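You operate a simulated robot arm through the tools that you are given. There is no shell and no other tool. Be economical: measure what you need, move in short steps, check, and stop when the job is done.

You are at the controls of a simulated robot arm. One attempt, no reset.

## Task
Push the waste drawer shut. Then shut the grey rig drawer. Then close the right marking drawer. Then open the press bench drawer, take the orange disc on the big table top and put it away in the inside of the press bench drawer and shut the drawer again. Then take the teal-taped packet and put it on the front end of the big table. Then take the blue-taped packet and put it on the top of the blue mat. Then shut the top bench drawer. Then put the red tin from the top of the slat-shelf bench on the crate side of the big table. Then shut the near flap of the floor carton. The order counts. Set down upright: teal-taped packet, blue-taped packet, tin.
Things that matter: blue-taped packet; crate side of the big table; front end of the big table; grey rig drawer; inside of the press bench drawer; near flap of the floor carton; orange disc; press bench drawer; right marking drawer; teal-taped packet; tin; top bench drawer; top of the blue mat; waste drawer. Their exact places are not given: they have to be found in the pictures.

It is judged by the outcome, as a careful person would: the job done as asked, and still so three seconds after it is handed in. It fails if anything else is knocked over, pushed out of place, dropped, spilled or broken.

## Robot
A 7-joint arm with a vacuum gripper on a trunk, on a base that drives. Base frame: it is fixed to the floor where the robot stands at the start and does not move with it; the origin is under the middle of the robot, x ahead of it, y to its left, z up. Units: mm, degrees, N and s.
With the tool pointing down near the work surface it reaches from about 240 to 580 mm from the robot's upright axis, wherever it stands. Its first joint turns from -115.0 to 115.0 degrees. Places, roughly: blue-taped packet (16x8x10 cm) [-4700, -1900, 800]; crate side of the big table [-4800, -1900, 800]; front end of the big table [-4600, -2700, 800]; grey rig drawer [-900, -400, 600]; inside of the press bench drawer [-8700, -1900, 700]; near flap of the floor carton [-4400, -600, 200]; orange disc (11x11x2 cm) [-3200, -1700, 800]; press bench drawer [-8700, -1900, 700]; right marking drawer [-2000, -1000, 600]; teal-taped packet (16x8x10 cm) [-3400, -1600, 800]; tin [-7750, -500, 750]; top bench drawer [-6900, 100, 600]; top of the blue mat [-4400, -1200, 800]; waste drawer [600, 100, 500]. Payload 2.55 kg.
Tool frame: the origin (TCP) lies in the middle of the cups' lips, and z points out of the cups. The gripper has 1 cup of 44 mm across, covering 44 by 44 mm (tool x, y); the bellows give 20 mm. With the vacuum on, a cup seals on a smooth face that it is pressed against (1 to 4 N); it does not hold porous or soft things. The pull reaches 55 N.
Orientation is told as [roll, pitch, yaw] about the base's x, y, z axes, in that order, counted from this pose: with the cups facing straight down, the tool's x points along the base's -x, its y along +y and its z along -z.

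## Interface
- The arm moves only by the tool play_rows. Its argument "increments" is a list of rows, each an object (a shift or turn left out is 0, a gripper value left out holds the last) with "linear": the shift along the tool's x, y, z in units of 400 mm (1.0 is 400 mm), a list of three; "angular": the turn, a rotation vector about the tool's x, y, z in units of 120 degrees (1.0 is 120 degrees), a list of three; "vacuum": the vacuum: 1 switches it on, 0 off. In form: [{"linear": [dx, dy, dz], "angular": [wx, wy, wz], "vacuum": vacuum}, ...]. A call has 1 to 8 rows; each row is the pose to reach, as a shift and turn from the pose commanded when the call began, along the tool's axes at that moment. A call with a number of a shift or a turn outside -1 to 1 is refused whole. Rows are played at 5 a second. More than 50 mm and 8.6 degrees between two rows, or a gripper value outside its range, and nothing of the call is played. Where a pose cannot be reached the arm comes as near as it can. A force on the tool above 40 N (or 10 N above the force at the start of the call, whichever is more), or a blocked arm, ends the call early, and 0.2 s more pass. The pull builds up within a second once a cup has sealed. Time passes only in rows, and 0.2 s behind the last, so rows that repeat a pose give it time. The reply holds the time, the measured pose of the TCP, the force on the tool along the base axes and the pull of the vacuum, in the units named above and with some noise, with the torque about the TCP (base axes, N m) and any sound that the robot's microphone picked up, and new pictures: "views" is both (left out), scene, wrist or none.
- Cameras (640 x 400 px; columns grow to the right, rows downward): "scene" is now at [-30.1, 129.1, 1506.7]; the picture's right is [-0.84, -0.55, -0.00], its down [-0.51, 0.78, -0.36] and it looks along [0.20, -0.30, -0.93] (base axes); focal length 237 px, centre (320, 200). "wrist" rides on the gripper at [81, 6, -173] in the tool frame; the picture's right is [-0.08, 1.00, 0.00], its down [-0.89, -0.07, -0.45] and it looks along [-0.44, -0.04, 0.90] (tool axes); focal length 256 px, centre (320, 200).
- slide_trunk(by): slides the trunk up (or, below 0, down) by that many mm; the arm and the scene camera ride with it, the base frame stays. It gives what a move gives, with no picture.
- base_move(legs): drives the robot by 1 to 6 legs, each [ahead, left, turn to the left] in mm, mm and degrees, along the robot's own axes; the way and the turn of a leg run together, so that a leg with both is an arc; at most 1500 mm and 180 degrees a leg. The arm and the cameras ride along, it lands a little off, and it stops where it bumps. It gives what a move gives, and a new picture of the scene camera.
- turn_head(pan, tilt): turns the head with the scene camera to pan (to the left, within 155 degrees either way) and tilt (down, from -29 to 69), counted from straight ahead of the robot. It gives what a move gives, and a new picture of the scene camera.
- probe_pixels(camera, pixels): there is no depth. For up to 12 entries [column, row, z] of the newest picture of that camera ("zoom" is the newest enlarged one), the place [x, y] in the base frame at which the ray of that pixel passes the height z, good to about 2 mm. It takes no simulated time.
- enlarge(camera, box): a new picture of the part [left, top, right, bottom] of that camera's present view, enlarged. It takes no simulated time.
- hand_in(): hands the job in; it is judged then, once.

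Go step by step. Measure first, check grasps and placings, and put right what went wrong. The budget is 145 turns and 260 pictures, counting those below and the enlarged ones. Unless the task says otherwise, let go and move clear before handing in.

The tools are called after "Emit:" as name(argument=value, ...) on one line, values as JSON. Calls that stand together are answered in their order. play_rows: Moves the arm, as the interface text tells. Its arguments: {"type":"object","properties":{"increments":{"type":"array"},"views":{"type":"string","enum":["both","scene","wrist","none"]}},"required":["increments"]} The other tools are called the same way: slide_trunk (by) slides the trunk up or down; base_move (legs) drives the base; turn_head (pan, tilt) turns the head that bears the scene camera; probe_pixels (camera, pixels) gives the place at which the rays of pixels pass given heights; enlarge (camera, box) takes an enlarged picture of a part of a camera's view; hand_in () hands the job in.

At the start:

```text
time: 0.0
eef_pos: [-71.2, -390.4, 837.5]
orientation: [-0.1, 0.1, 0.1]
contact_force: [-1.2, 0.6, -0.1]
moment: [-0.01, -0.03, 0.01]
pull: 0.1
trunk travel left (down, up): [-625.0, 365.0]
robot x, y, heading: [0.4, 1.9, -0.1]
head pan, tilt: [-56.8, 68.8]
```

scene: 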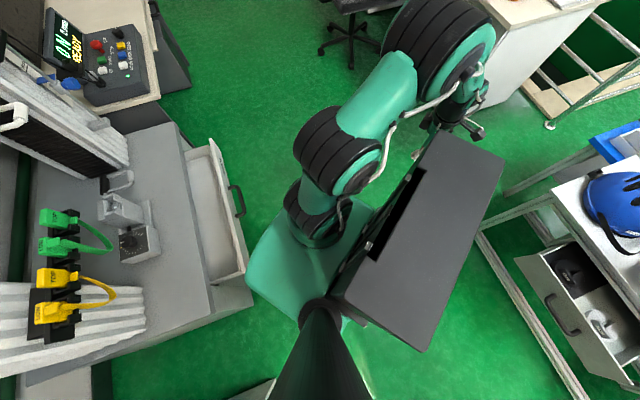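
wrist: 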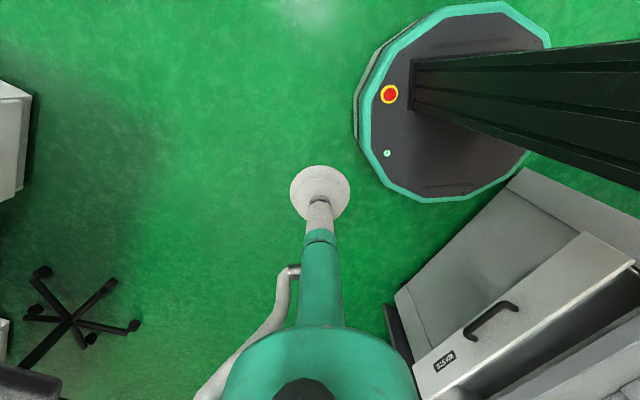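

The scene shows an open drawer at the left (handle about (238,200)) and another at the right (handle about (562,315)). I'll measure both drawers.

Emit:
probe_pixels(camera="scene", pixels=[[238, 200, 500], [232, 187, 500], [243, 215, 500], [210, 140, 550], [246, 272, 550], [185, 155, 550], [562, 315, 600], [516, 258, 650], [600, 375, 650], [570, 240, 650], [210, 315, 780], [180, 130, 780]])

Emit:
probe_pixels(camera="wrist", pixels=[[490, 320, 500], [445, 362, 500], [412, 362, 550], [632, 262, 550], [395, 292, 550], [525, 170, 550]])

Emit:
turn_head(pan=0, tilt=50)

```text
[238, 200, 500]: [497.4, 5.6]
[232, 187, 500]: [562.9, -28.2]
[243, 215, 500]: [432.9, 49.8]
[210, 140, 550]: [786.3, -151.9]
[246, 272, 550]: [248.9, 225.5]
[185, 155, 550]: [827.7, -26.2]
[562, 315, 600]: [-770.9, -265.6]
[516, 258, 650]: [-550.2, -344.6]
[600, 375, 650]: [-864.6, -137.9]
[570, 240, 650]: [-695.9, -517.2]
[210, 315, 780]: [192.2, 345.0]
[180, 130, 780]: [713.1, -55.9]
```

```text
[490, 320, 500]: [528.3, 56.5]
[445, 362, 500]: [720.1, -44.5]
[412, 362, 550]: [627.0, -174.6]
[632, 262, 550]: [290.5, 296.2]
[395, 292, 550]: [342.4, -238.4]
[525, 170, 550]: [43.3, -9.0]
```

```text
time: 1.3
eef_pos: [-69.8, -391.5, 839.3]
orientation: [0.0, -0.1, 0.0]
contact_force: [-0.9, 0.7, -0.4]
moment: [0.01, -0.02, 0.01]
pull: 0.0
trunk travel left (down, up): [-625.0, 365.0]
robot x, y, heading: [1.1, 0.8, 0.2]
head pan, tilt: [0.0, 50.0]
```

scene: 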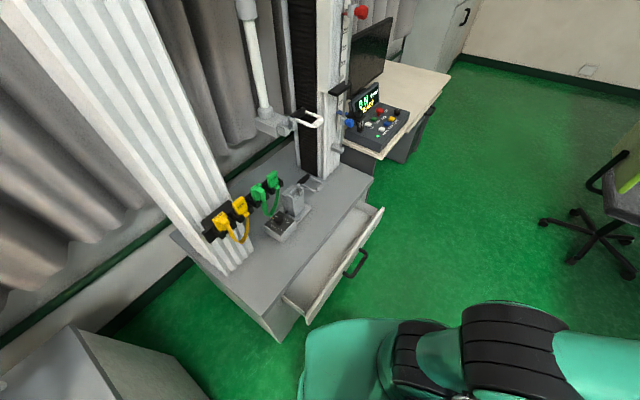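

The waste drawer front triangulates to about (485,42) with its top at z about 606, facing roughly (-0.57,-0.82). I'll turn the tool horizontal so that it points to the robot's right.

Emit:
play_rows(increments=[{"linear": [0, -0.02, -0.025], "angular": [0.07, 0, 0]}, {"linear": [0, -0.04, -0.05], "angular": [0.14, 0, 0]}, {"linear": [0, -0.06, -0.075], "angular": [0.21, 0, 0]}, {"linear": [0, -0.08, -0.1], "angular": [0.28, 0, 0]}, {"linear": [0, -0.1, -0.125], "angular": [0.35, 0, 0]}, {"linear": [0, -0.12, -0.15], "angular": [0.42, 0, 0]}, {"linear": [0, -0.14, -0.175], "angular": [0.49, 0, 0]}, {"linear": [0, -0.16, -0.2], "angular": [0.56, 0, 0]}], views="none")

Emit:
turn_head(pan=-90, tilt=40)

```text
time: 3.1
eef_pos: [-70.8, -512.7, 955.9]
orientation: [-45.7, -0.5, -0.5]
contact_force: [-0.3, -0.5, 0.2]
moment: [-0.03, -0.02, 0.0]
pull: 0.0
out of reach, approached as far as the arm can: row 3, 4, 5, 6, 7, 8
trunk travel left (down, up): [-625.0, 365.0]
robot x, y, heading: [-0.6, -1.9, 0.4]
head pan, tilt: [0.0, 50.0]
```

```text
time: 4.7
eef_pos: [-69.3, -512.7, 955.7]
orientation: [-45.6, -0.5, -0.6]
contact_force: [-0.1, -0.7, -0.1]
moment: [0.0, 0.0, 0.02]
pull: 0.1
trunk travel left (down, up): [-625.0, 365.0]
robot x, y, heading: [-2.4, 4.6, -0.0]
head pan, tilt: [-90.0, 40.0]
```

scene: 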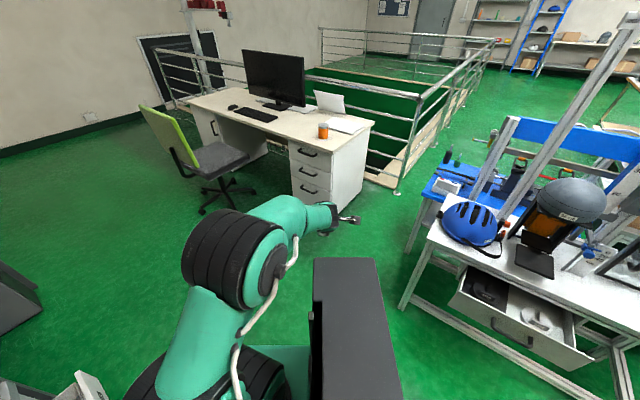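

The arm could only reach 45° of tilt out there. I'll pull in and down while I keep tilting.

Emit:
play_rows(increments=[{"linear": [0, 0.08, 0], "angular": [0.03, 0, 0]}, {"linear": [0, 0.18, 0], "angular": [0.09, 0, 0]}, {"linear": [0, 0.27, 0], "angular": [0.15, 0, 0]}, {"linear": [0, 0.35, 0], "angular": [0.21, 0, 0]}, {"linear": [0, 0.4, 0], "angular": [0.27, 0, 0]}, {"linear": [0, 0.4, 0], "angular": [0.32, 0, 0]}, {"linear": [0, 0.4, 0], "angular": [0.37, 0, 0]}], views="scene")

```text
time: 6.3
eef_pos: [-107.9, -668.2, 1157.0]
orientation: [-78.8, -1.9, -1.2]
contact_force: [-0.4, -0.1, -0.1]
moment: [-0.01, -0.04, 0.03]
pull: 0.1
out of reach, approached as far as the arm can: row 1, 2, 3, 4, 5, 6, 7
trunk travel left (down, up): [-625.0, 365.0]
robot x, y, heading: [-4.7, -2.8, 0.2]
head pan, tilt: [-90.0, 40.0]
```

scene: 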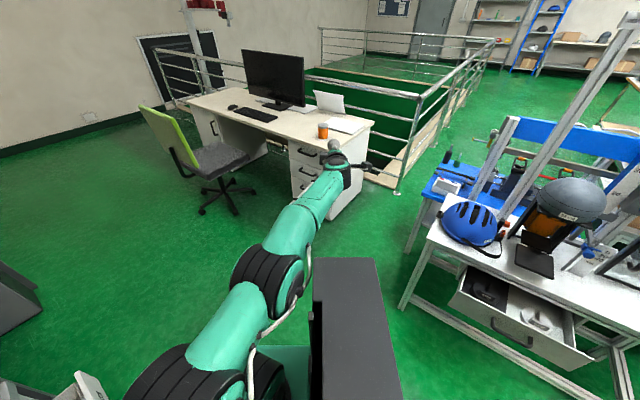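

The arm went nearly straight at (-108,-668,1157) with roll -79. I'll test retracting along the tool axis with small steps to learn its range.

Emit:
play_rows(increments=[{"linear": [0, 0, 0]}, {"linear": [0, 0.0, -0.1]}, {"linear": [0, 0.0, -0.2]}, {"linear": [0, 0.0, -0.3]}, {"linear": [0, 0.0, -0.4]}, {"linear": [0, 0, -0.5]}], views="scene")

```text
time: 7.9
eef_pos: [-60.4, -540.8, 1314.1]
orientation: [-78.5, -1.2, -1.9]
contact_force: [0.1, -0.7, -0.6]
moment: [0.03, 0.01, -0.02]
pull: 0.0
out of reach, approached as far as the arm can: row 2, 3, 4, 5, 6
trunk travel left (down, up): [-625.0, 365.0]
robot x, y, heading: [-1.8, -0.6, 0.1]
head pan, tilt: [-90.0, 40.0]
stopped in row 6: the arm was blocked; the commanded pose is now the measured one
```

scene: 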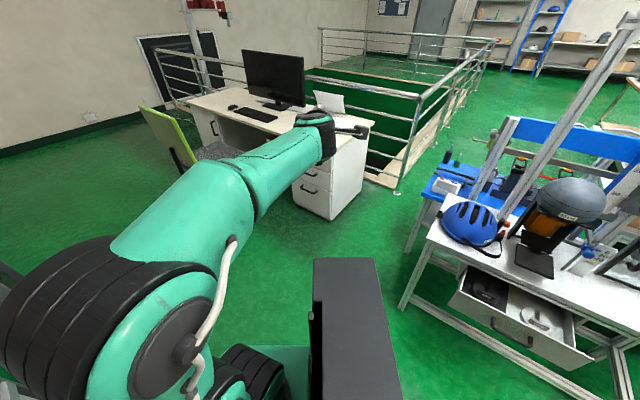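

Radial horizontal poses only work high up, so I'll push the drawers with the tool pointing down. First I'll return to the tool-down pose.

Emit:
play_rows(increments=[{"linear": [0, 0.1, 0], "angular": [-0.07, 0, 0]}, {"linear": [0, 0.22, 0], "angular": [-0.14, 0, 0]}, {"linear": [0, 0.34, 0], "angular": [-0.21, 0, 0]}, {"linear": [0, 0.46, -0.02], "angular": [-0.28, 0, 0]}, {"linear": [0, 0.58, -0.04], "angular": [-0.35, 0, 0]}, {"linear": [0, 0.7, -0.06], "angular": [-0.42, 0, 0]}, {"linear": [0, 0.82, -0.08], "angular": [-0.49, 0, 0]}, {"linear": [0, 0.94, -0.1], "angular": [-0.56, 0, 0]}], views="none")

```text
time: 9.7
eef_pos: [-49.7, -428.9, 953.8]
orientation: [-11.0, -1.2, -1.9]
contact_force: [0.0, -0.6, -0.3]
moment: [0.05, 0.02, 0.0]
pull: 0.1
trunk travel left (down, up): [-625.0, 365.0]
robot x, y, heading: [-0.8, -1.7, -0.0]
head pan, tilt: [-90.0, 40.0]
```

Emit:
play_rows(increments=[{"linear": [-0.12, 0, 0], "angular": [-0.05, 0, 0]}, {"linear": [-0.24, 0.005, 0], "angular": [-0.092, 0, 0.01]}, {"linear": [-0.36, 0.025, 0], "angular": [-0.092, 0, 0.015]}, {"linear": [-0.475, 0.06, 0], "angular": [-0.092, 0, 0.015]}, {"linear": [-0.587, 0.105, -0.02], "angular": [-0.092, 0, 0.015]}, {"linear": [-0.695, 0.162, -0.03], "angular": [-0.092, 0, 0.015]}, {"linear": [-0.795, 0.23, -0.04], "angular": [-0.092, 0, 0.015]}, {"linear": [-0.878, 0.306, -0.055], "angular": [-0.092, 0, 0.015]}], views="none")

Emit:
turn_head(pan=0, tilt=45)

```text
time: 11.5
eef_pos: [305.6, -313.4, 952.8]
orientation: [-0.3, -1.4, -3.8]
contact_force: [0.1, -0.3, 0.6]
moment: [-0.01, 0.04, -0.01]
pull: 0.1
out of reach, approached as far as the arm can: row 2, 3, 4, 5, 6, 7, 8
trunk travel left (down, up): [-625.0, 365.0]
robot x, y, heading: [-1.3, 1.8, 0.1]
head pan, tilt: [-90.0, 40.0]
```

```text
time: 13.2
eef_pos: [304.3, -312.7, 952.3]
orientation: [-0.2, -1.4, -3.8]
contact_force: [0.1, 0.0, -0.5]
moment: [0.03, 0.03, 0.02]
pull: 0.0
trunk travel left (down, up): [-625.0, 365.0]
robot x, y, heading: [-0.7, -3.2, 0.1]
head pan, tilt: [0.0, 45.0]
```

scene: 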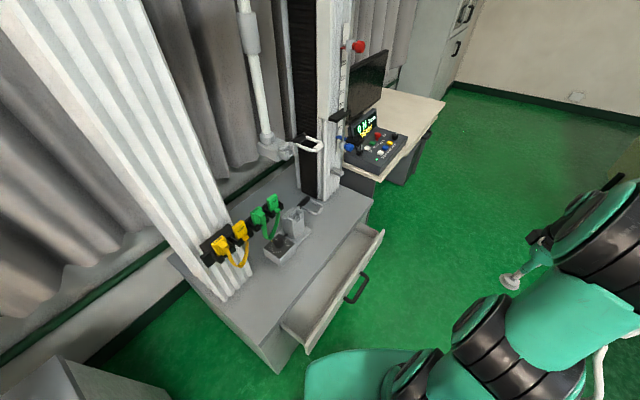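

The arm is at robot-frame (305,-313) with the tool down. I'll drive to stand square in front of the waste drawer, at about (190,-380) with heading 55.

Emit:
base_move(legs=[[190, -376, 0], [0, 0, 55]])

Emit:
play_rows(increments=[{"linear": [-0.05, 0.1, 0]}, {"linear": [-0.1, 0.2, 0.05]}, {"linear": [-0.13, 0.31, 0.1]}, {"linear": [-0.15, 0.41, 0.15]}, {"linear": [-0.15, 0.51, 0.2]}, {"linear": [-0.15, 0.61, 0.25]}, {"linear": [-0.15, 0.71, 0.28]}, {"linear": [-0.15, 0.78, 0.28]}], views="both")

```text
time: 18.2
eef_pos: [622.2, -308.1, 951.1]
orientation: [-0.3, -1.4, 51.1]
contact_force: [-0.7, 0.1, 1.2]
moment: [0.0, 0.04, 0.0]
pull: 0.1
trunk travel left (down, up): [-625.0, 365.0]
robot x, y, heading: [190.0, -377.8, 54.6]
head pan, tilt: [0.0, 45.0]
```

scene: 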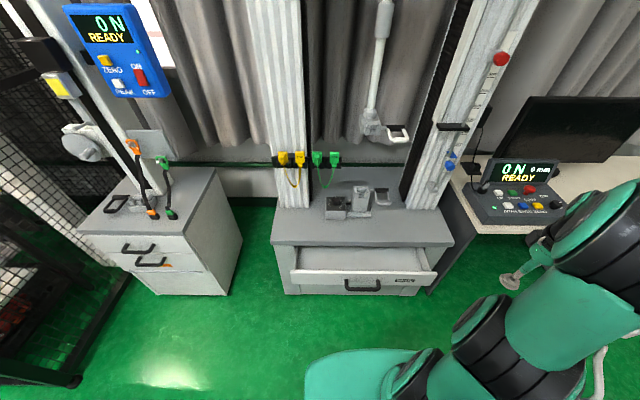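

```text
time: 20.0
eef_pos: [419.1, -63.2, 841.1]
orientation: [-0.2, -1.4, 51.1]
contact_force: [0.6, 0.1, -0.3]
moment: [0.01, 0.0, 0.01]
pull: 0.1
trunk travel left (down, up): [-625.0, 365.0]
robot x, y, heading: [191.6, -377.0, 55.0]
head pan, tilt: [0.0, 45.0]
```

scene: 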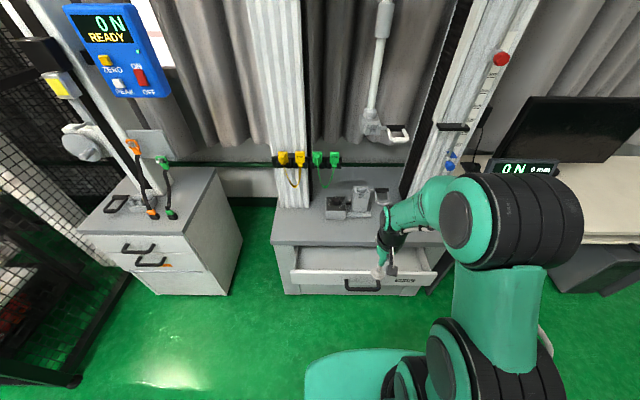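
wrist: 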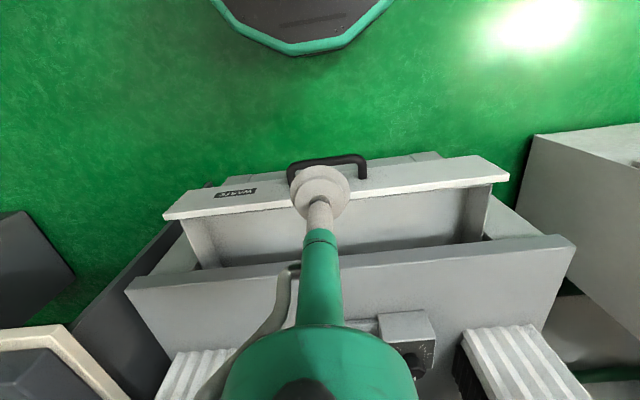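

I'm square to the drawer now. I'll measure its front edge, handle and tabletop edge from both cameras.

Emit:
probe_pixels(camera="wrist", pixels=[[165, 215, 606], [507, 178, 606], [405, 188, 606], [405, 165, 600], [130, 285, 650], [570, 240, 650], [365, 170, 560]])

Emit:
probe_pixels(camera="scene", pixels=[[291, 273, 606], [437, 276, 606], [275, 243, 650], [452, 243, 650], [362, 290, 560], [346, 282, 560]])

```text
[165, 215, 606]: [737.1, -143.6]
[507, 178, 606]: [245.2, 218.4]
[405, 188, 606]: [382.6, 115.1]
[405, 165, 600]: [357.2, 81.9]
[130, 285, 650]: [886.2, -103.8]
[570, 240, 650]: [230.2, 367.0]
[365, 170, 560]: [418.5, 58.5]
```

```text
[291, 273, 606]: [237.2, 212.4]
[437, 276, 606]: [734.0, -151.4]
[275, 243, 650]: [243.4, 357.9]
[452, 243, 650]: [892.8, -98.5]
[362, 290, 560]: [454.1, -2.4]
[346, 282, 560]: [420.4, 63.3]
```

Both cameras agree: the drawer front is at z 606, the push heading is 53.9° and it is about 117 mm open. I'll offset left of the handle, lower the trunk and edge the base ahead.

Emit:
play_rows(increments=[{"linear": [0, 0.1, 0.03]}, {"linear": [0, 0.2, 0.06]}, {"linear": [0, 0.28, 0.1]}], views="none")

Emit:
slide_trunk(by=-235)

Emit:
base_move(legs=[[70, 0, 0]])

```text
time: 20.8
eef_pos: [330.4, 7.5, 799.4]
orientation: [-0.5, -1.4, 51.1]
contact_force: [0.4, -0.3, 0.9]
moment: [-0.02, -0.02, 0.0]
pull: 0.0
trunk travel left (down, up): [-625.0, 365.0]
robot x, y, heading: [189.9, -378.1, 55.1]
head pan, tilt: [0.0, 45.0]
```

```text
time: 23.3
eef_pos: [331.7, 5.4, 565.9]
orientation: [-0.3, -1.3, 51.1]
contact_force: [0.1, -0.8, -0.2]
moment: [-0.02, -0.01, -0.02]
pull: 0.1
trunk travel left (down, up): [-390.0, 600.0]
robot x, y, heading: [188.4, -376.3, 54.9]
head pan, tilt: [0.0, 45.0]
```

```text
time: 24.3
eef_pos: [372.3, 63.7, 564.7]
orientation: [-0.3, -1.4, 51.1]
contact_force: [-1.1, -0.7, -0.1]
moment: [-0.02, 0.0, 0.0]
pull: 0.1
trunk travel left (down, up): [-390.0, 600.0]
robot x, y, heading: [227.3, -317.6, 54.8]
head pan, tilt: [0.0, 45.0]
```

scene: 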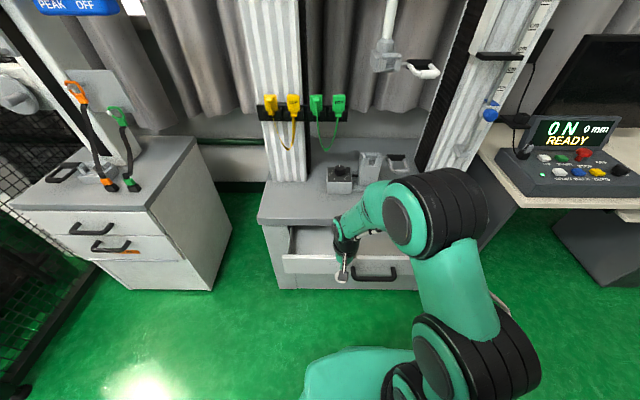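

I push forward now in small steps.

Emit:
play_rows(increments=[{"linear": [-0.05, 0.0025, 0]}, {"linear": [-0.1, 0.005, 0]}, {"linear": [-0.15, 0.0075, 0]}, {"linear": [-0.2, 0.01, 0]}, {"linear": [-0.25, 0.0125, 0]}, {"linear": [-0.3, 0.015, 0]}, {"linear": [-0.35, 0.0175, 0]}, {"linear": [-0.38, 0.019, 0]}], views="both")

```text
time: 26.1
eef_pos: [461.1, 186.2, 569.1]
orientation: [-0.3, -1.4, 51.0]
contact_force: [-2.1, -2.1, 0.7]
moment: [0.0, -0.01, 0.02]
pull: 0.1
trunk travel left (down, up): [-390.0, 600.0]
robot x, y, heading: [229.5, -319.5, 54.9]
head pan, tilt: [0.0, 45.0]
```

scene: 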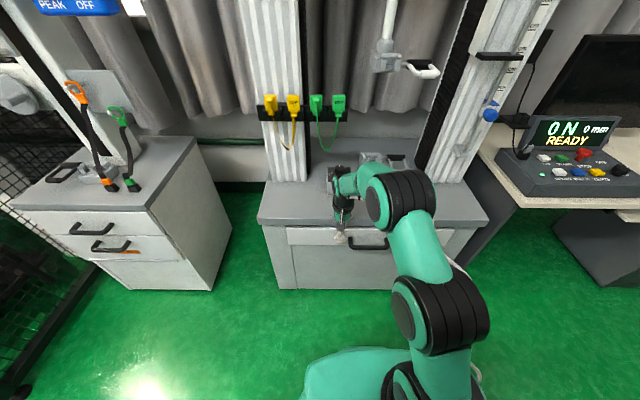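
wrist: 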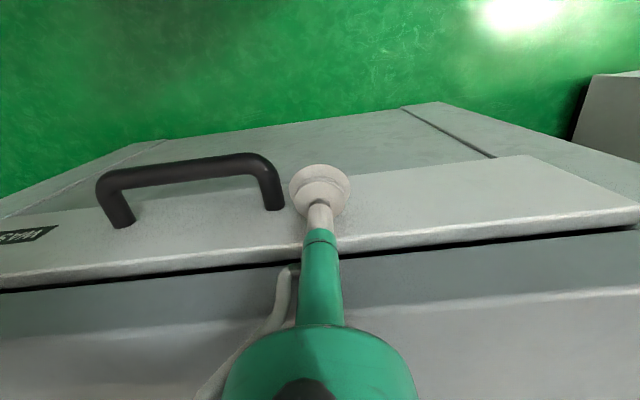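

The drawer moved in and a thin dark gap remains; force is about 3 N. I push further until it stops.

Emit:
play_rows(increments=[{"linear": [-0.02, 0.001, 0]}, {"linear": [-0.04, 0.002, 0]}, {"linear": [-0.06, 0.003, 0]}, {"linear": [-0.08, 0.004, 0]}, {"linear": [-0.1, 0.005, 0]}], views="both")

```text
time: 26.7
eef_pos: [462.5, 186.4, 561.1]
orientation: [-0.6, 0.9, 51.1]
contact_force: [-3.3, -4.4, 2.4]
moment: [0.07, -0.03, 0.0]
pull: 0.1
trunk travel left (down, up): [-390.0, 600.0]
robot x, y, heading: [228.6, -319.9, 54.8]
head pan, tilt: [0.0, 45.0]
stopped in row 3: the force on the tool passed its limit (the readings are from after the stop); the commanded pose is now the measured one
```

scene: 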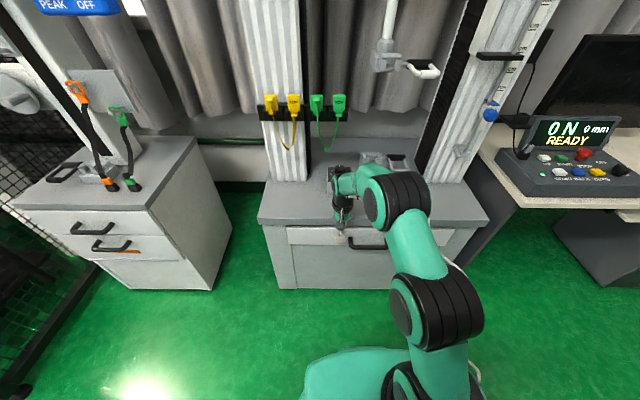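
wrist: 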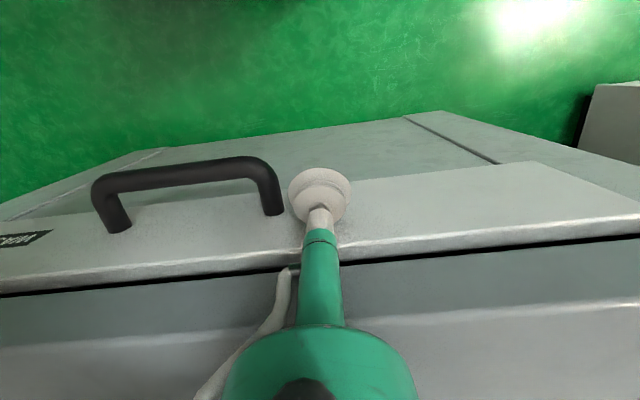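

A force limit stop at s≈423 suggests it's closed. I'll back off and check the gap.

Emit:
play_rows(increments=[{"linear": [0.08, 0, 0]}, {"linear": [0.18, 0, 0]}, {"linear": [0.28, 0, 0]}, {"linear": [0.38, 0, 0]}], views="both")

Emit:
enlarge(camera="scene", box=[240, 180, 500, 300])

```text
time: 27.7
eef_pos: [367.8, 69.3, 562.9]
orientation: [-0.6, 0.5, 51.2]
contact_force: [0.1, 0.5, 0.0]
moment: [0.0, 0.01, 0.0]
pull: 0.0
trunk travel left (down, up): [-390.0, 600.0]
robot x, y, heading: [229.4, -321.7, 54.7]
head pan, tilt: [0.0, 45.0]
```

scene: 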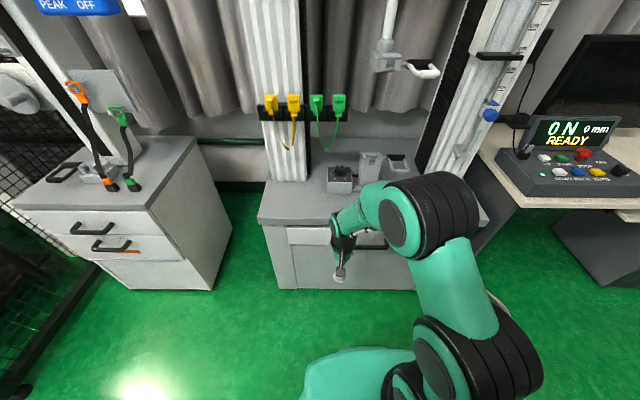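
wrist: 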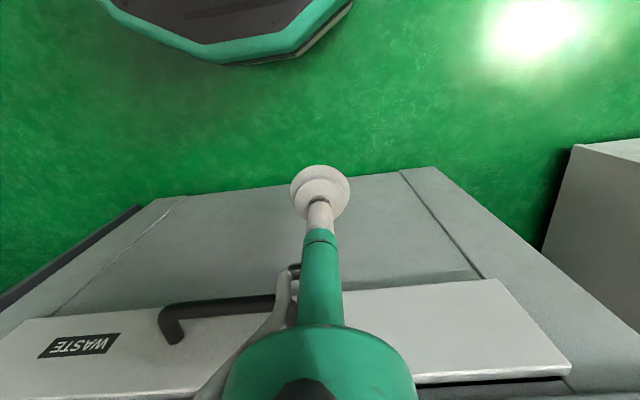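

```text
2.46 times, centred on (370, 240) of scene
```

zoom: 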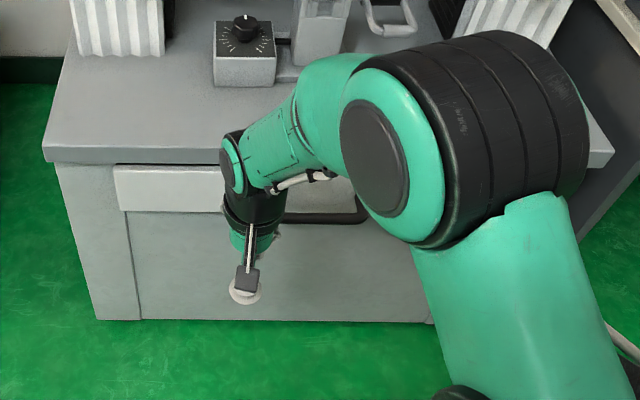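

The waste drawer is shut flush. I'll check where the left cabinet stands before driving over to the grey rig drawer.

Emit:
probe_pixels(camera="scene", pixels=[[210, 290, 0], [150, 210, 650], [12, 207, 650], [50, 275, 0], [10, 385, 0]])

Emit:
slide_trunk(by=235)

Emit:
base_move(legs=[[-60, 0, 0], [0, 0, -178]])

```text
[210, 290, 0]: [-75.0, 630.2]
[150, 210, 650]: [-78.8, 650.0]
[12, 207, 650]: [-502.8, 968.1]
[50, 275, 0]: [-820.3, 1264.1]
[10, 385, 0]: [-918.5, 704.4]
```

```text
time: 30.2
eef_pos: [367.9, 69.1, 798.3]
orientation: [-0.7, 0.5, 51.2]
contact_force: [-0.3, -0.4, 0.3]
moment: [0.0, 0.01, 0.01]
pull: 0.0
trunk travel left (down, up): [-625.0, 365.0]
robot x, y, heading: [232.1, -320.3, 54.5]
head pan, tilt: [0.0, 45.0]
```

```text
time: 38.3
eef_pos: [80.0, -769.6, 797.6]
orientation: [-0.7, 0.6, -125.5]
contact_force: [0.4, 0.1, -0.1]
moment: [-0.03, 0.0, 0.0]
pull: 0.1
trunk travel left (down, up): [-625.0, 365.0]
robot x, y, heading: [192.5, -373.4, -121.6]
head pan, tilt: [0.0, 45.0]
```

scene: 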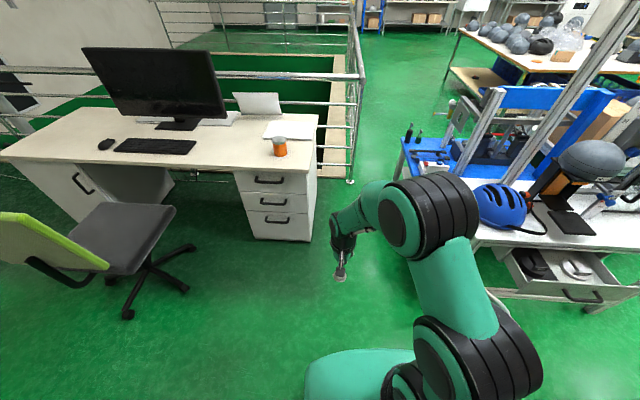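

Emit:
base_move(legs=[[-241, -818, 0]])

```text
time: 42.9
eef_pos: [-494.5, -133.6, 797.8]
orientation: [-0.7, 0.5, -125.3]
contact_force: [-0.1, -0.2, -0.1]
moment: [-0.02, -0.02, 0.01]
pull: 0.0
trunk travel left (down, up): [-625.0, 365.0]
robot x, y, heading: [-378.2, 263.7, -121.4]
head pan, tilt: [0.0, 45.0]
```

scene: 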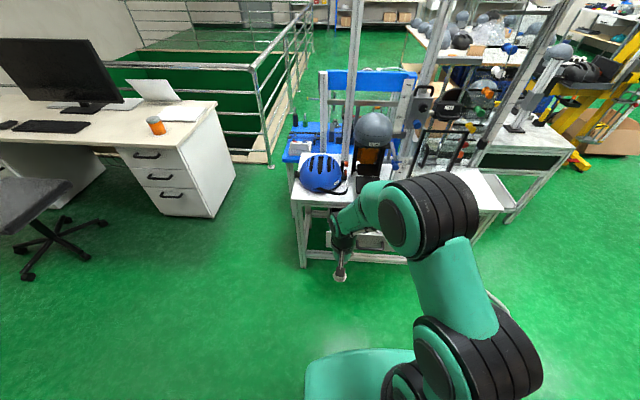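

Emit:
enlarge(camera="wrist", box=[0, 0, 640, 400])

Emit:
enlarge(camera="scene", box=[280, 120, 540, 282])

```text
1.00 times, centred on (320, 200) of wrist
```

zoom: 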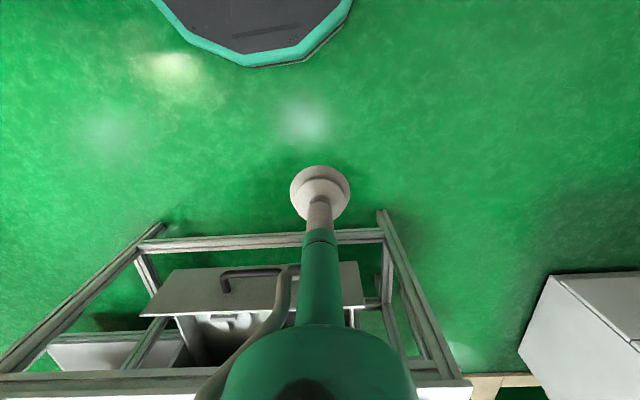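

```text
2.46 times, centred on (410, 201) of scene
```

zoom: 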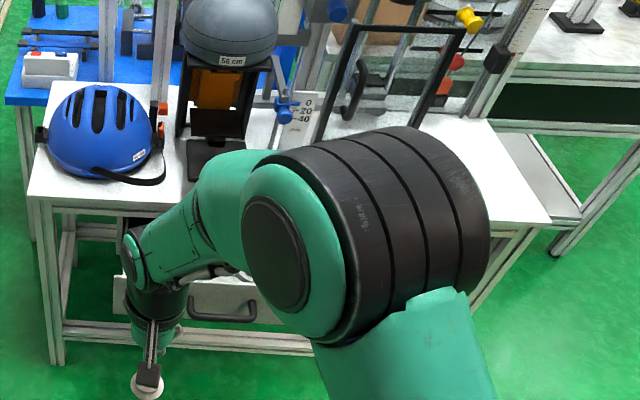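

Emit:
probe_pixels(camera="wrist", pixels=[[140, 317, 600], [363, 305, 600], [172, 268, 500], [358, 260, 500], [264, 268, 550], [160, 225, 0], [380, 210, 0], [20, 375, 780], [460, 382, 780], [160, 240, 100], [40, 345, 600]])

Emit:
probe_pixels(camera="zoom", pixels=[[113, 278, 600], [30, 198, 780], [550, 222, 780], [58, 363, 0], [225, 318, 550]])

```text
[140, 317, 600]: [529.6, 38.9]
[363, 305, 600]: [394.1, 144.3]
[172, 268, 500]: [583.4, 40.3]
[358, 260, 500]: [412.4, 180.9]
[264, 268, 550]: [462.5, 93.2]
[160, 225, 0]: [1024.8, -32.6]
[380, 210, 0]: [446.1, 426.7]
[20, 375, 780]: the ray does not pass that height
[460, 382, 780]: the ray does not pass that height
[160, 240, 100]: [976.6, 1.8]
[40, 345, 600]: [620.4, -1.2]
```

```text
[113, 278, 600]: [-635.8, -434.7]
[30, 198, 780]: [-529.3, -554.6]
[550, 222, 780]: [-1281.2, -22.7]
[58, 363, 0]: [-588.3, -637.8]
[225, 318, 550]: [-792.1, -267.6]
```

Emit:
play_rows(increments=[{"linear": [0, 0, 0]}], views="wrist")

Emit:
probe_pixels(camera="wrist", pixels=[[140, 317, 600], [363, 305, 600], [172, 268, 500], [358, 260, 500], [264, 268, 550], [160, 225, 0], [380, 210, 0], [140, 317, 650], [363, 305, 650]])

Emit:
probe_pixels(camera="zoom", pixels=[[113, 278, 600], [113, 278, 650], [113, 310, 550], [225, 318, 550], [225, 318, 500], [258, 300, 550]])

```text
time: 43.3
eef_pos: [-493.9, -133.7, 798.0]
orientation: [-0.7, 0.6, -125.3]
contact_force: [-0.3, -0.5, 0.5]
moment: [-0.02, 0.02, -0.03]
pull: 0.0
trunk travel left (down, up): [-625.0, 365.0]
robot x, y, heading: [-379.6, 260.8, -121.7]
head pan, tilt: [0.0, 45.0]
```

wrist: 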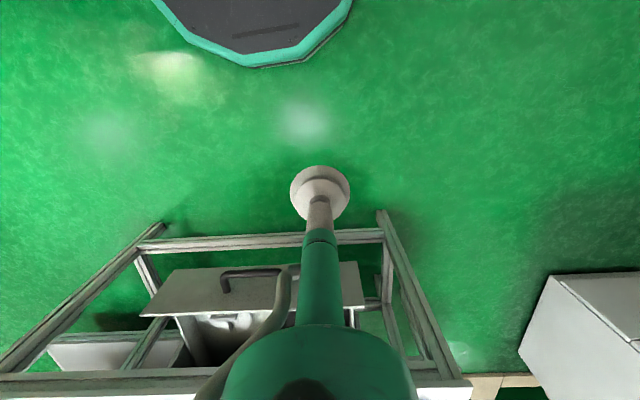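

```text
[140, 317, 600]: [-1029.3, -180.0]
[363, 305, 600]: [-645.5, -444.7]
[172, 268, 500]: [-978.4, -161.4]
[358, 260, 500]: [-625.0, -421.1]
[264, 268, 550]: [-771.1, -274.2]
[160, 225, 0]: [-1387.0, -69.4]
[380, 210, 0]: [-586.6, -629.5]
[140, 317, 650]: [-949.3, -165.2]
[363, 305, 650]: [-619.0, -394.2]
```

```text
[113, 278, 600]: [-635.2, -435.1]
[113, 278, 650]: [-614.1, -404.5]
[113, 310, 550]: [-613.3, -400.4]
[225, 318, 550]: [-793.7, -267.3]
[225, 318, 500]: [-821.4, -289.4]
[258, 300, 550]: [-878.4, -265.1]
```

The front is at z≈620, s≈712, and is pushed along heading -125.3°. I'll check where the helmet and device sit relative to the table edge.

Emit:
probe_pixels(camera="zoom", pixels=[[30, 198, 700], [550, 222, 700], [100, 178, 700], [150, 185, 700], [165, 160, 700], [190, 180, 700], [240, 175, 700], [320, 150, 700], [45, 150, 750]])

Emit:
turn_head(pan=20, tilt=50)

```text
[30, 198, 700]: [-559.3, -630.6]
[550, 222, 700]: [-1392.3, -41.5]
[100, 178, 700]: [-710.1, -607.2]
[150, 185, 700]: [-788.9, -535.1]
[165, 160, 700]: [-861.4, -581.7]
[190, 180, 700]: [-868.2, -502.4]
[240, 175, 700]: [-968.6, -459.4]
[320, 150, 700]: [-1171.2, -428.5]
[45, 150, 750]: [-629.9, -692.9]
```

```text
time: 44.1
eef_pos: [-495.2, -133.6, 799.0]
orientation: [-0.7, 0.5, -125.3]
contact_force: [0.2, -0.2, 0.4]
moment: [0.01, 0.01, -0.04]
pull: 0.1
trunk travel left (down, up): [-625.0, 365.0]
robot x, y, heading: [-379.3, 266.3, -121.6]
head pan, tilt: [20.0, 50.0]
```

scene: 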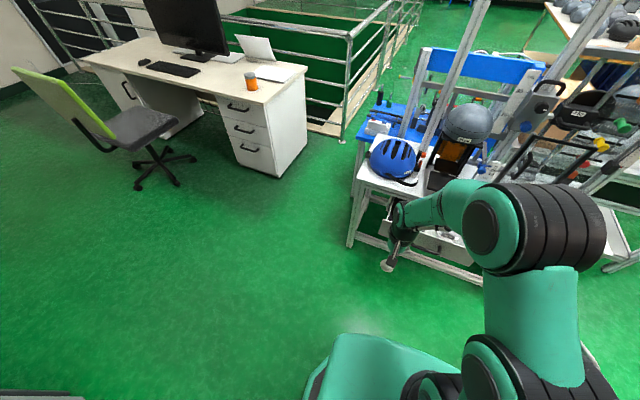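

Objects begin at s≥892 while my tool ends near 815, so it's clear. I'll lower and drive up to the front.

Emit:
slide_trunk(by=-225)

Emit:
base_move(legs=[[236, -64, 0]])

Emit:
play_rows(increments=[{"linear": [-0.05, 0, 0]}, {"linear": [-0.1, 0, 0]}], views="wrist")

```text
time: 46.5
eef_pos: [-493.8, -133.6, 573.0]
orientation: [-0.8, 0.4, -125.3]
contact_force: [0.1, 1.1, 0.0]
moment: [0.01, 0.01, 0.02]
pull: 0.0
trunk travel left (down, up): [-400.0, 590.0]
robot x, y, heading: [-377.7, 263.5, -121.7]
head pan, tilt: [20.0, 50.0]
```

```text
time: 48.3
eef_pos: [-672.9, -301.4, 573.0]
orientation: [-0.8, 0.6, -125.4]
contact_force: [-0.8, -0.2, -0.3]
moment: [0.01, 0.0, -0.01]
pull: 0.0
trunk travel left (down, up): [-400.0, 590.0]
robot x, y, heading: [-556.4, 95.6, -121.6]
head pan, tilt: [20.0, 50.0]
```

scene: 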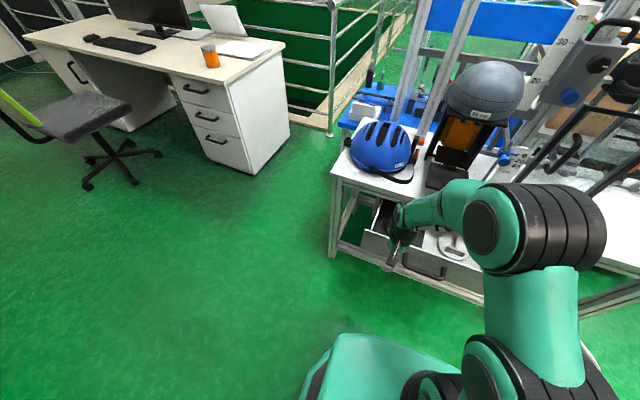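

```text
time: 48.9
eef_pos: [-696.3, -335.0, 573.0]
orientation: [-0.8, 0.5, -125.3]
contact_force: [-0.5, -0.3, 0.5]
moment: [-0.02, -0.04, -0.02]
pull: 0.0
trunk travel left (down, up): [-400.0, 590.0]
robot x, y, heading: [-555.9, 98.6, -121.4]
head pan, tilt: [20.0, 50.0]
```

wrist: 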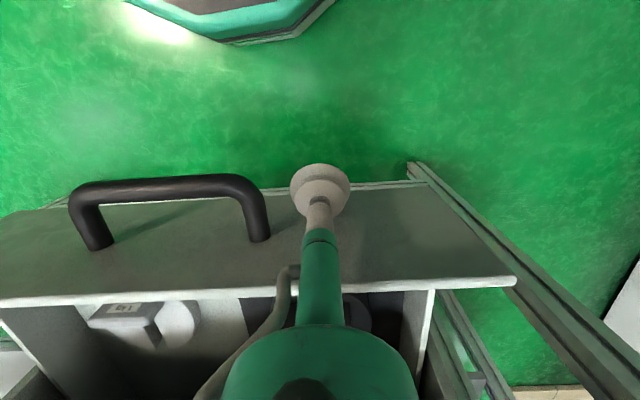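

The cup is near the front, left of the handle and clear of it. Push.

Emit:
play_rows(increments=[{"linear": [-0.045, 0, 0]}, {"linear": [-0.09, 0, 0]}, {"linear": [-0.135, 0, 0]}, {"linear": [-0.18, 0, 0]}, {"linear": [-0.225, 0, 0]}, {"linear": [-0.27, 0, 0]}, {"linear": [-0.315, 0, 0]}, {"linear": [-0.36, 0, 0]}], views="wrist")

```text
time: 50.7
eef_pos: [-775.7, -447.2, 571.4]
orientation: [-0.7, 0.8, -125.3]
contact_force: [18.1, 27.1, 10.6]
moment: [-4.34, 2.43, -0.19]
pull: 0.0
trunk travel left (down, up): [-400.0, 590.0]
robot x, y, heading: [-558.9, 96.4, -121.8]
head pan, tilt: [20.0, 50.0]
```

wrist: 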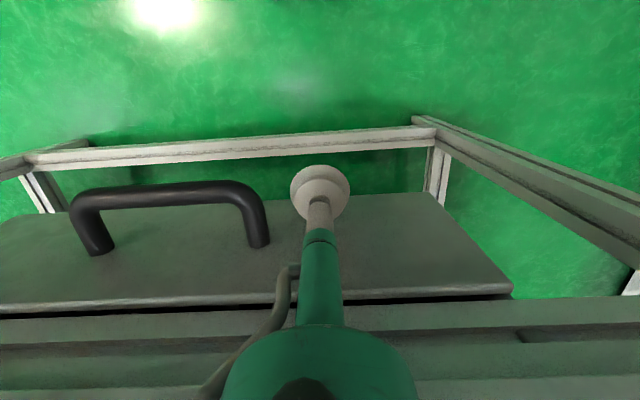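

The 4.9 N·m moment means the wrist body touched the table edge about 150 mm above the cup, with the drawer almost shut. I'll back off, raise and tilt the tip forward, then finish the push.

Emit:
play_rows(increments=[{"linear": [0.05, 0, 0]}, {"linear": [0.1, 0, -0.02], "angular": [0, -0.05, 0]}, {"linear": [0.1, 0, -0.06], "angular": [0, -0.12, 0]}, {"linear": [0.05, 0, -0.06], "angular": [0, -0.12, 0]}, {"linear": [0.02, 0, -0.06], "angular": [0, -0.12, 0]}], views="wrist")

```text
time: 51.9
eef_pos: [-774.8, -447.1, 595.0]
orientation: [-0.7, -13.8, -125.2]
contact_force: [0.3, -0.8, 0.2]
moment: [-0.02, 0.01, -0.01]
pull: 0.0
trunk travel left (down, up): [-400.0, 590.0]
robot x, y, heading: [-559.8, 98.8, -121.6]
head pan, tilt: [20.0, 50.0]
```

wrist: 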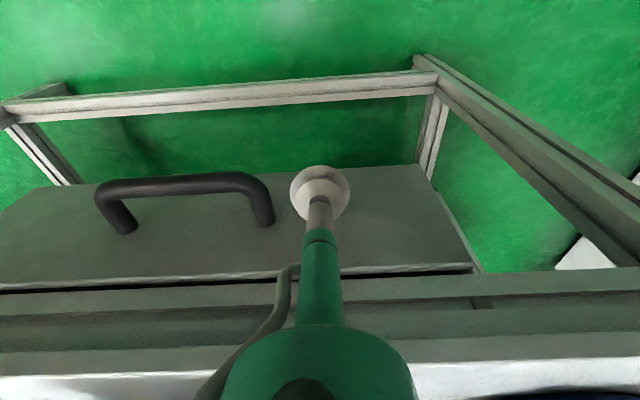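

Emit:
play_rows(increments=[{"linear": [-0.024, 0, 0.006]}, {"linear": [-0.049, 0, 0.012]}, {"linear": [-0.073, 0, 0.018]}, {"linear": [-0.097, 0, 0.024]}, {"linear": [-0.12, 0, 0.03]}], views="wrist")

```text
time: 52.7
eef_pos: [-782.0, -456.8, 584.0]
orientation: [-1.2, -11.7, -125.0]
contact_force: [4.6, 7.0, 3.3]
moment: [-0.14, 0.15, 0.03]
pull: 0.0
trunk travel left (down, up): [-400.0, 590.0]
robot x, y, heading: [-556.2, 97.9, -121.6]
head pan, tilt: [20.0, 50.0]
stopped in row 4: the force on the tool passed its limit (the readings are from after the stop); the commanded pose is now the measured one
```

wrist: 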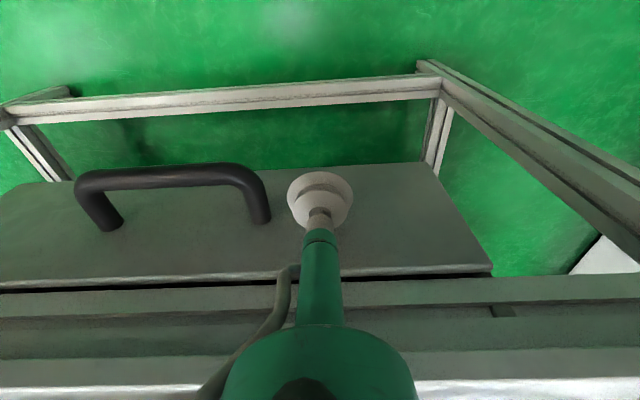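

The cup met solid resistance with almost no moment, so the grey rig drawer is closed. I back off, raise, and look toward the right marking drawer.

Emit:
base_move(legs=[[-350, 0, 0]])

Emit:
play_rows(increments=[{"linear": [0.02, 0, -0.05], "angular": [0, 0.05, 0]}, {"linear": [0.05, 0, -0.05], "angular": [0, 0.098, 0]}], views="none")

Emit:
slide_trunk(by=225)

Emit:
turn_head(pan=-40, tilt=30)

```text
time: 55.0
eef_pos: [-598.7, -160.2, 584.8]
orientation: [-1.1, -11.8, -124.9]
contact_force: [0.3, 0.7, 0.0]
moment: [-0.02, -0.01, 0.0]
pull: 0.2
trunk travel left (down, up): [-400.0, 590.0]
robot x, y, heading: [-374.1, 398.6, -121.5]
head pan, tilt: [20.0, 50.0]
```

scene: 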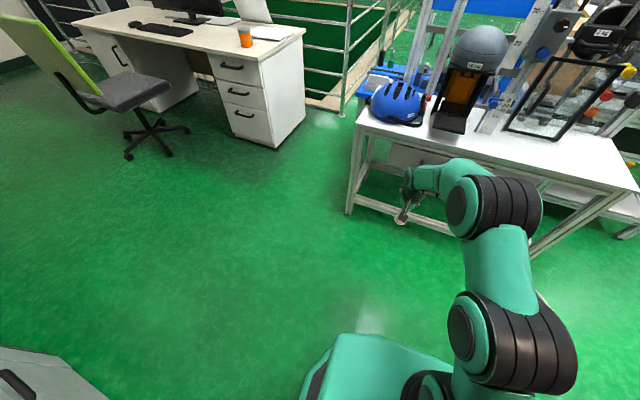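

```text
time: 55.6
eef_pos: [-584.2, -140.1, 599.3]
orientation: [-1.1, 0.1, -125.0]
contact_force: [-0.2, -0.5, 0.5]
moment: [0.0, -0.02, 0.0]
pull: 0.1
trunk travel left (down, up): [-400.0, 590.0]
robot x, y, heading: [-373.2, 395.7, -121.4]
head pan, tilt: [20.0, 50.0]
```

```text
time: 58.0
eef_pos: [-585.0, -139.7, 824.1]
orientation: [-1.2, -0.1, -125.1]
contact_force: [0.5, 0.2, 0.4]
moment: [0.0, 0.03, 0.0]
pull: 0.1
trunk travel left (down, up): [-625.0, 365.0]
robot x, y, heading: [-372.3, 397.2, -121.6]
head pan, tilt: [20.0, 50.0]
```

```text
time: 59.2
eef_pos: [-583.9, -140.1, 825.1]
orientation: [-1.2, -0.1, -125.0]
contact_force: [0.3, -0.4, -0.5]
moment: [0.02, 0.0, 0.03]
pull: 0.0
trunk travel left (down, up): [-625.0, 365.0]
robot x, y, heading: [-374.5, 393.5, -121.4]
head pan, tilt: [-40.0, 30.0]
```

scene: 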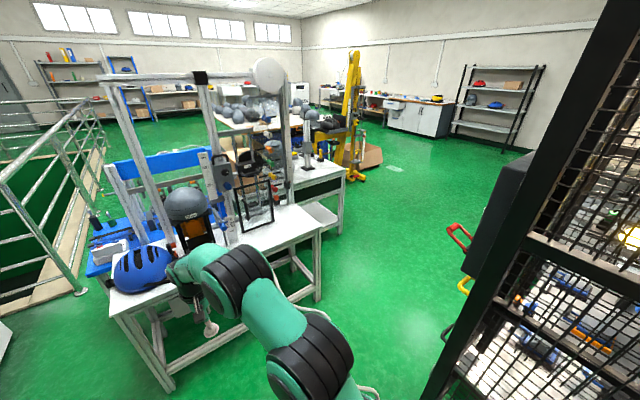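

Emit:
probe_pixels(camera="scene", pixels=[[320, 215, 600], [343, 165, 780], [345, 240, 0], [200, 210, 600], [370, 155, 0], [285, 130, 800], [440, 400, 600], [470, 250, 700]])

Emit:
enlarge(camera="scene", box=[200, 80, 400, 250])

```text
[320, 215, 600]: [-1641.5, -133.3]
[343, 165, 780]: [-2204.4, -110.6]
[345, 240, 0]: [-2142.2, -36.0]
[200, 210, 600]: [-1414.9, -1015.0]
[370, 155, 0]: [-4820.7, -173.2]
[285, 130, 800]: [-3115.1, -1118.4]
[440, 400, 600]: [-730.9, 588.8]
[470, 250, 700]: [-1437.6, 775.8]
```

```text
2.35 times, centred on (300, 165) of scene
```

zoom: 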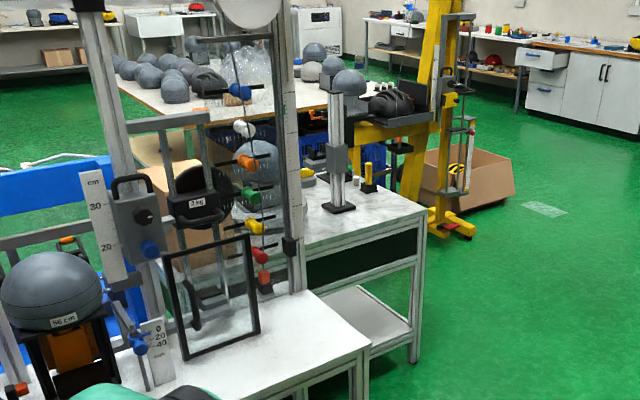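

Emit:
turn_head(pan=-75, tilt=45)

```text
time: 60.3
eef_pos: [-584.8, -140.7, 825.5]
orientation: [-1.2, 0.0, -125.1]
contact_force: [0.2, 0.2, -0.1]
moment: [-0.02, 0.02, -0.02]
pull: 0.1
trunk travel left (down, up): [-625.0, 365.0]
robot x, y, heading: [-374.3, 400.0, -121.4]
head pan, tilt: [-75.0, 45.0]
```

scene: 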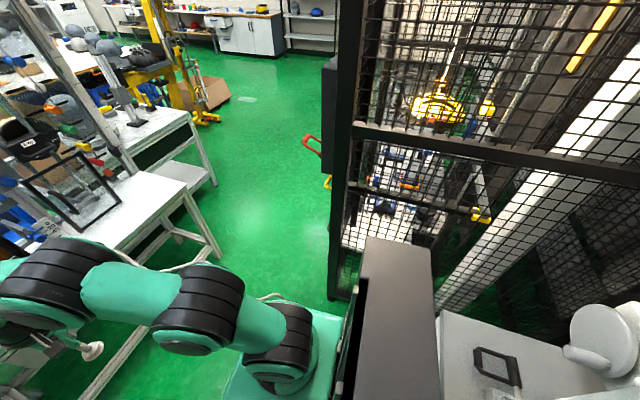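

Emit:
probe_pixels(camera="scene", pixels=[[335, 298, 0], [330, 188, 300], [305, 140, 500], [220, 255, 0], [216, 185, 0], [190, 115, 700], [150, 130, 700], [200, 235, 0]])

```text
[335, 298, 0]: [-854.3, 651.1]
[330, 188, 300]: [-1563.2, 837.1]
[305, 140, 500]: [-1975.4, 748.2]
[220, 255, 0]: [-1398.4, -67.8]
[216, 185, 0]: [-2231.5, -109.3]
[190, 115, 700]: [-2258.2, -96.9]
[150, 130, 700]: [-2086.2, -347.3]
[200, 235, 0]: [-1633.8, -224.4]
```

The corridor between the rig table corner (-1398,-68) and the cage corner (-854,651) is passable. I'll retract the arm, turn to face -x and drive through.

Emit:
play_rows(increments=[{"linear": [0.12, 0, 0]}, {"linear": [0.24, 0, 0]}, {"linear": [0.36, -0.05, 0]}, {"linear": [0.45, -0.12, 0]}, {"linear": [0.45, -0.24, 0]}], views="none")

Emit:
turn_head(pan=20, tilt=35)

Emit:
base_move(legs=[[0, 0, -58.6], [1100, 70, 0]])

```text
refused: row 3 steps farther than a row can; nothing moved
```

```text
time: 62.0
eef_pos: [-586.0, -139.6, 824.1]
orientation: [-1.2, -0.1, -125.2]
contact_force: [-0.7, -0.7, -0.2]
moment: [-0.01, 0.01, 0.01]
pull: 0.1
trunk travel left (down, up): [-625.0, 365.0]
robot x, y, heading: [-374.1, 396.0, -121.4]
head pan, tilt: [20.0, 35.0]
```

scene: 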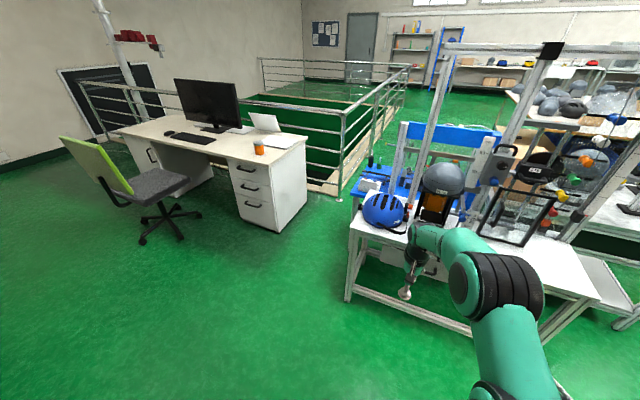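

```text
time: 67.2
eef_pos: [-1265.6, 300.9, 823.6]
orientation: [-1.2, 0.1, 172.5]
contact_force: [0.4, -0.3, -0.3]
moment: [0.02, 0.0, 0.01]
pull: 0.1
trunk travel left (down, up): [-625.0, 365.0]
robot x, y, heading: [-691.0, 362.6, 176.2]
head pan, tilt: [20.0, 35.0]
stopped in leg 2: the robot was blocked; the commanded pose is now the measured one
```

scene: 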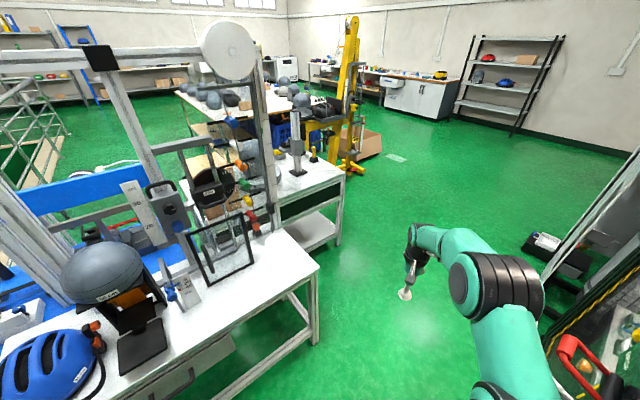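

The base touched the cage corner. I'll retract the arm, shift left and go round.

Emit:
play_rows(increments=[{"linear": [0.12, 0, 0]}, {"linear": [0.24, 0, 0]}, {"linear": [0.36, 0, 0]}, {"linear": [0.42, -0.1, 0]}, {"linear": [0.42, -0.2, 0]}], views="none")

Emit:
base_move(legs=[[77, 187, 0], [374, -45, 0], [358, -107, 0]])

```text
time: 68.4
eef_pos: [-1087.7, 359.3, 825.2]
orientation: [-1.2, 0.0, 172.5]
contact_force: [0.5, 0.7, -0.8]
moment: [-0.03, -0.02, -0.03]
pull: 0.1
trunk travel left (down, up): [-625.0, 365.0]
robot x, y, heading: [-693.8, 364.0, 175.9]
head pan, tilt: [20.0, 35.0]
```

```text
time: 74.0
eef_pos: [-1902.7, 377.4, 825.2]
orientation: [-1.2, 0.1, 172.2]
contact_force: [-0.1, 0.4, -0.3]
moment: [-0.04, -0.04, 0.02]
pull: 0.0
trunk travel left (down, up): [-625.0, 365.0]
robot x, y, heading: [-1503.2, 379.9, 175.9]
head pan, tilt: [20.0, 35.0]
```

scene: 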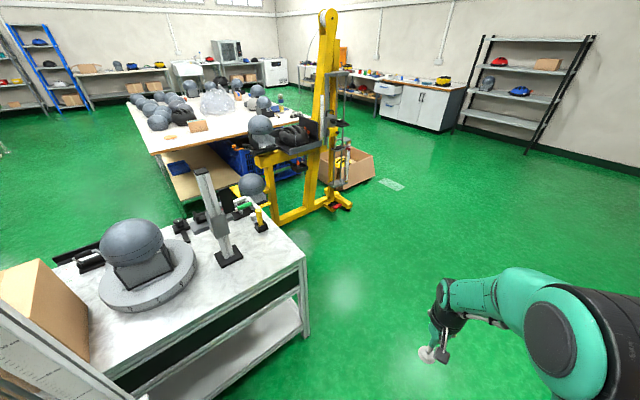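

Emit:
turn_head(pan=60, tilt=45)

Emit:
probe_pixels(camera="scene", pixels=[[320, 200, 700]])

```text
time: 75.0
eef_pos: [-1904.0, 377.9, 825.7]
orientation: [-1.1, 0.1, 172.2]
contact_force: [-0.2, 0.3, -0.1]
moment: [-0.02, 0.03, -0.02]
pull: 0.0
trunk travel left (down, up): [-625.0, 365.0]
robot x, y, heading: [-1507.3, 379.5, 175.9]
head pan, tilt: [60.0, 45.0]
```

scene: 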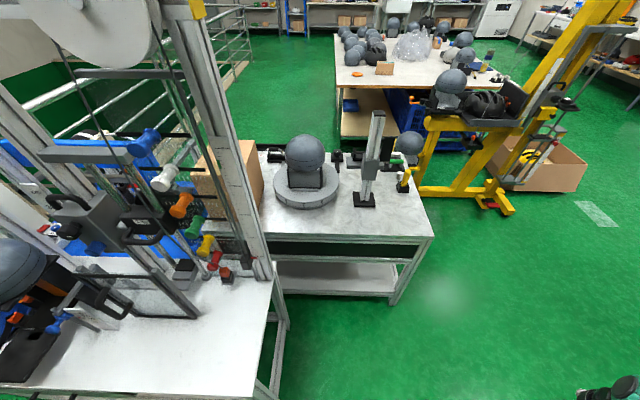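

```text
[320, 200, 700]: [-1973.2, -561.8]
```

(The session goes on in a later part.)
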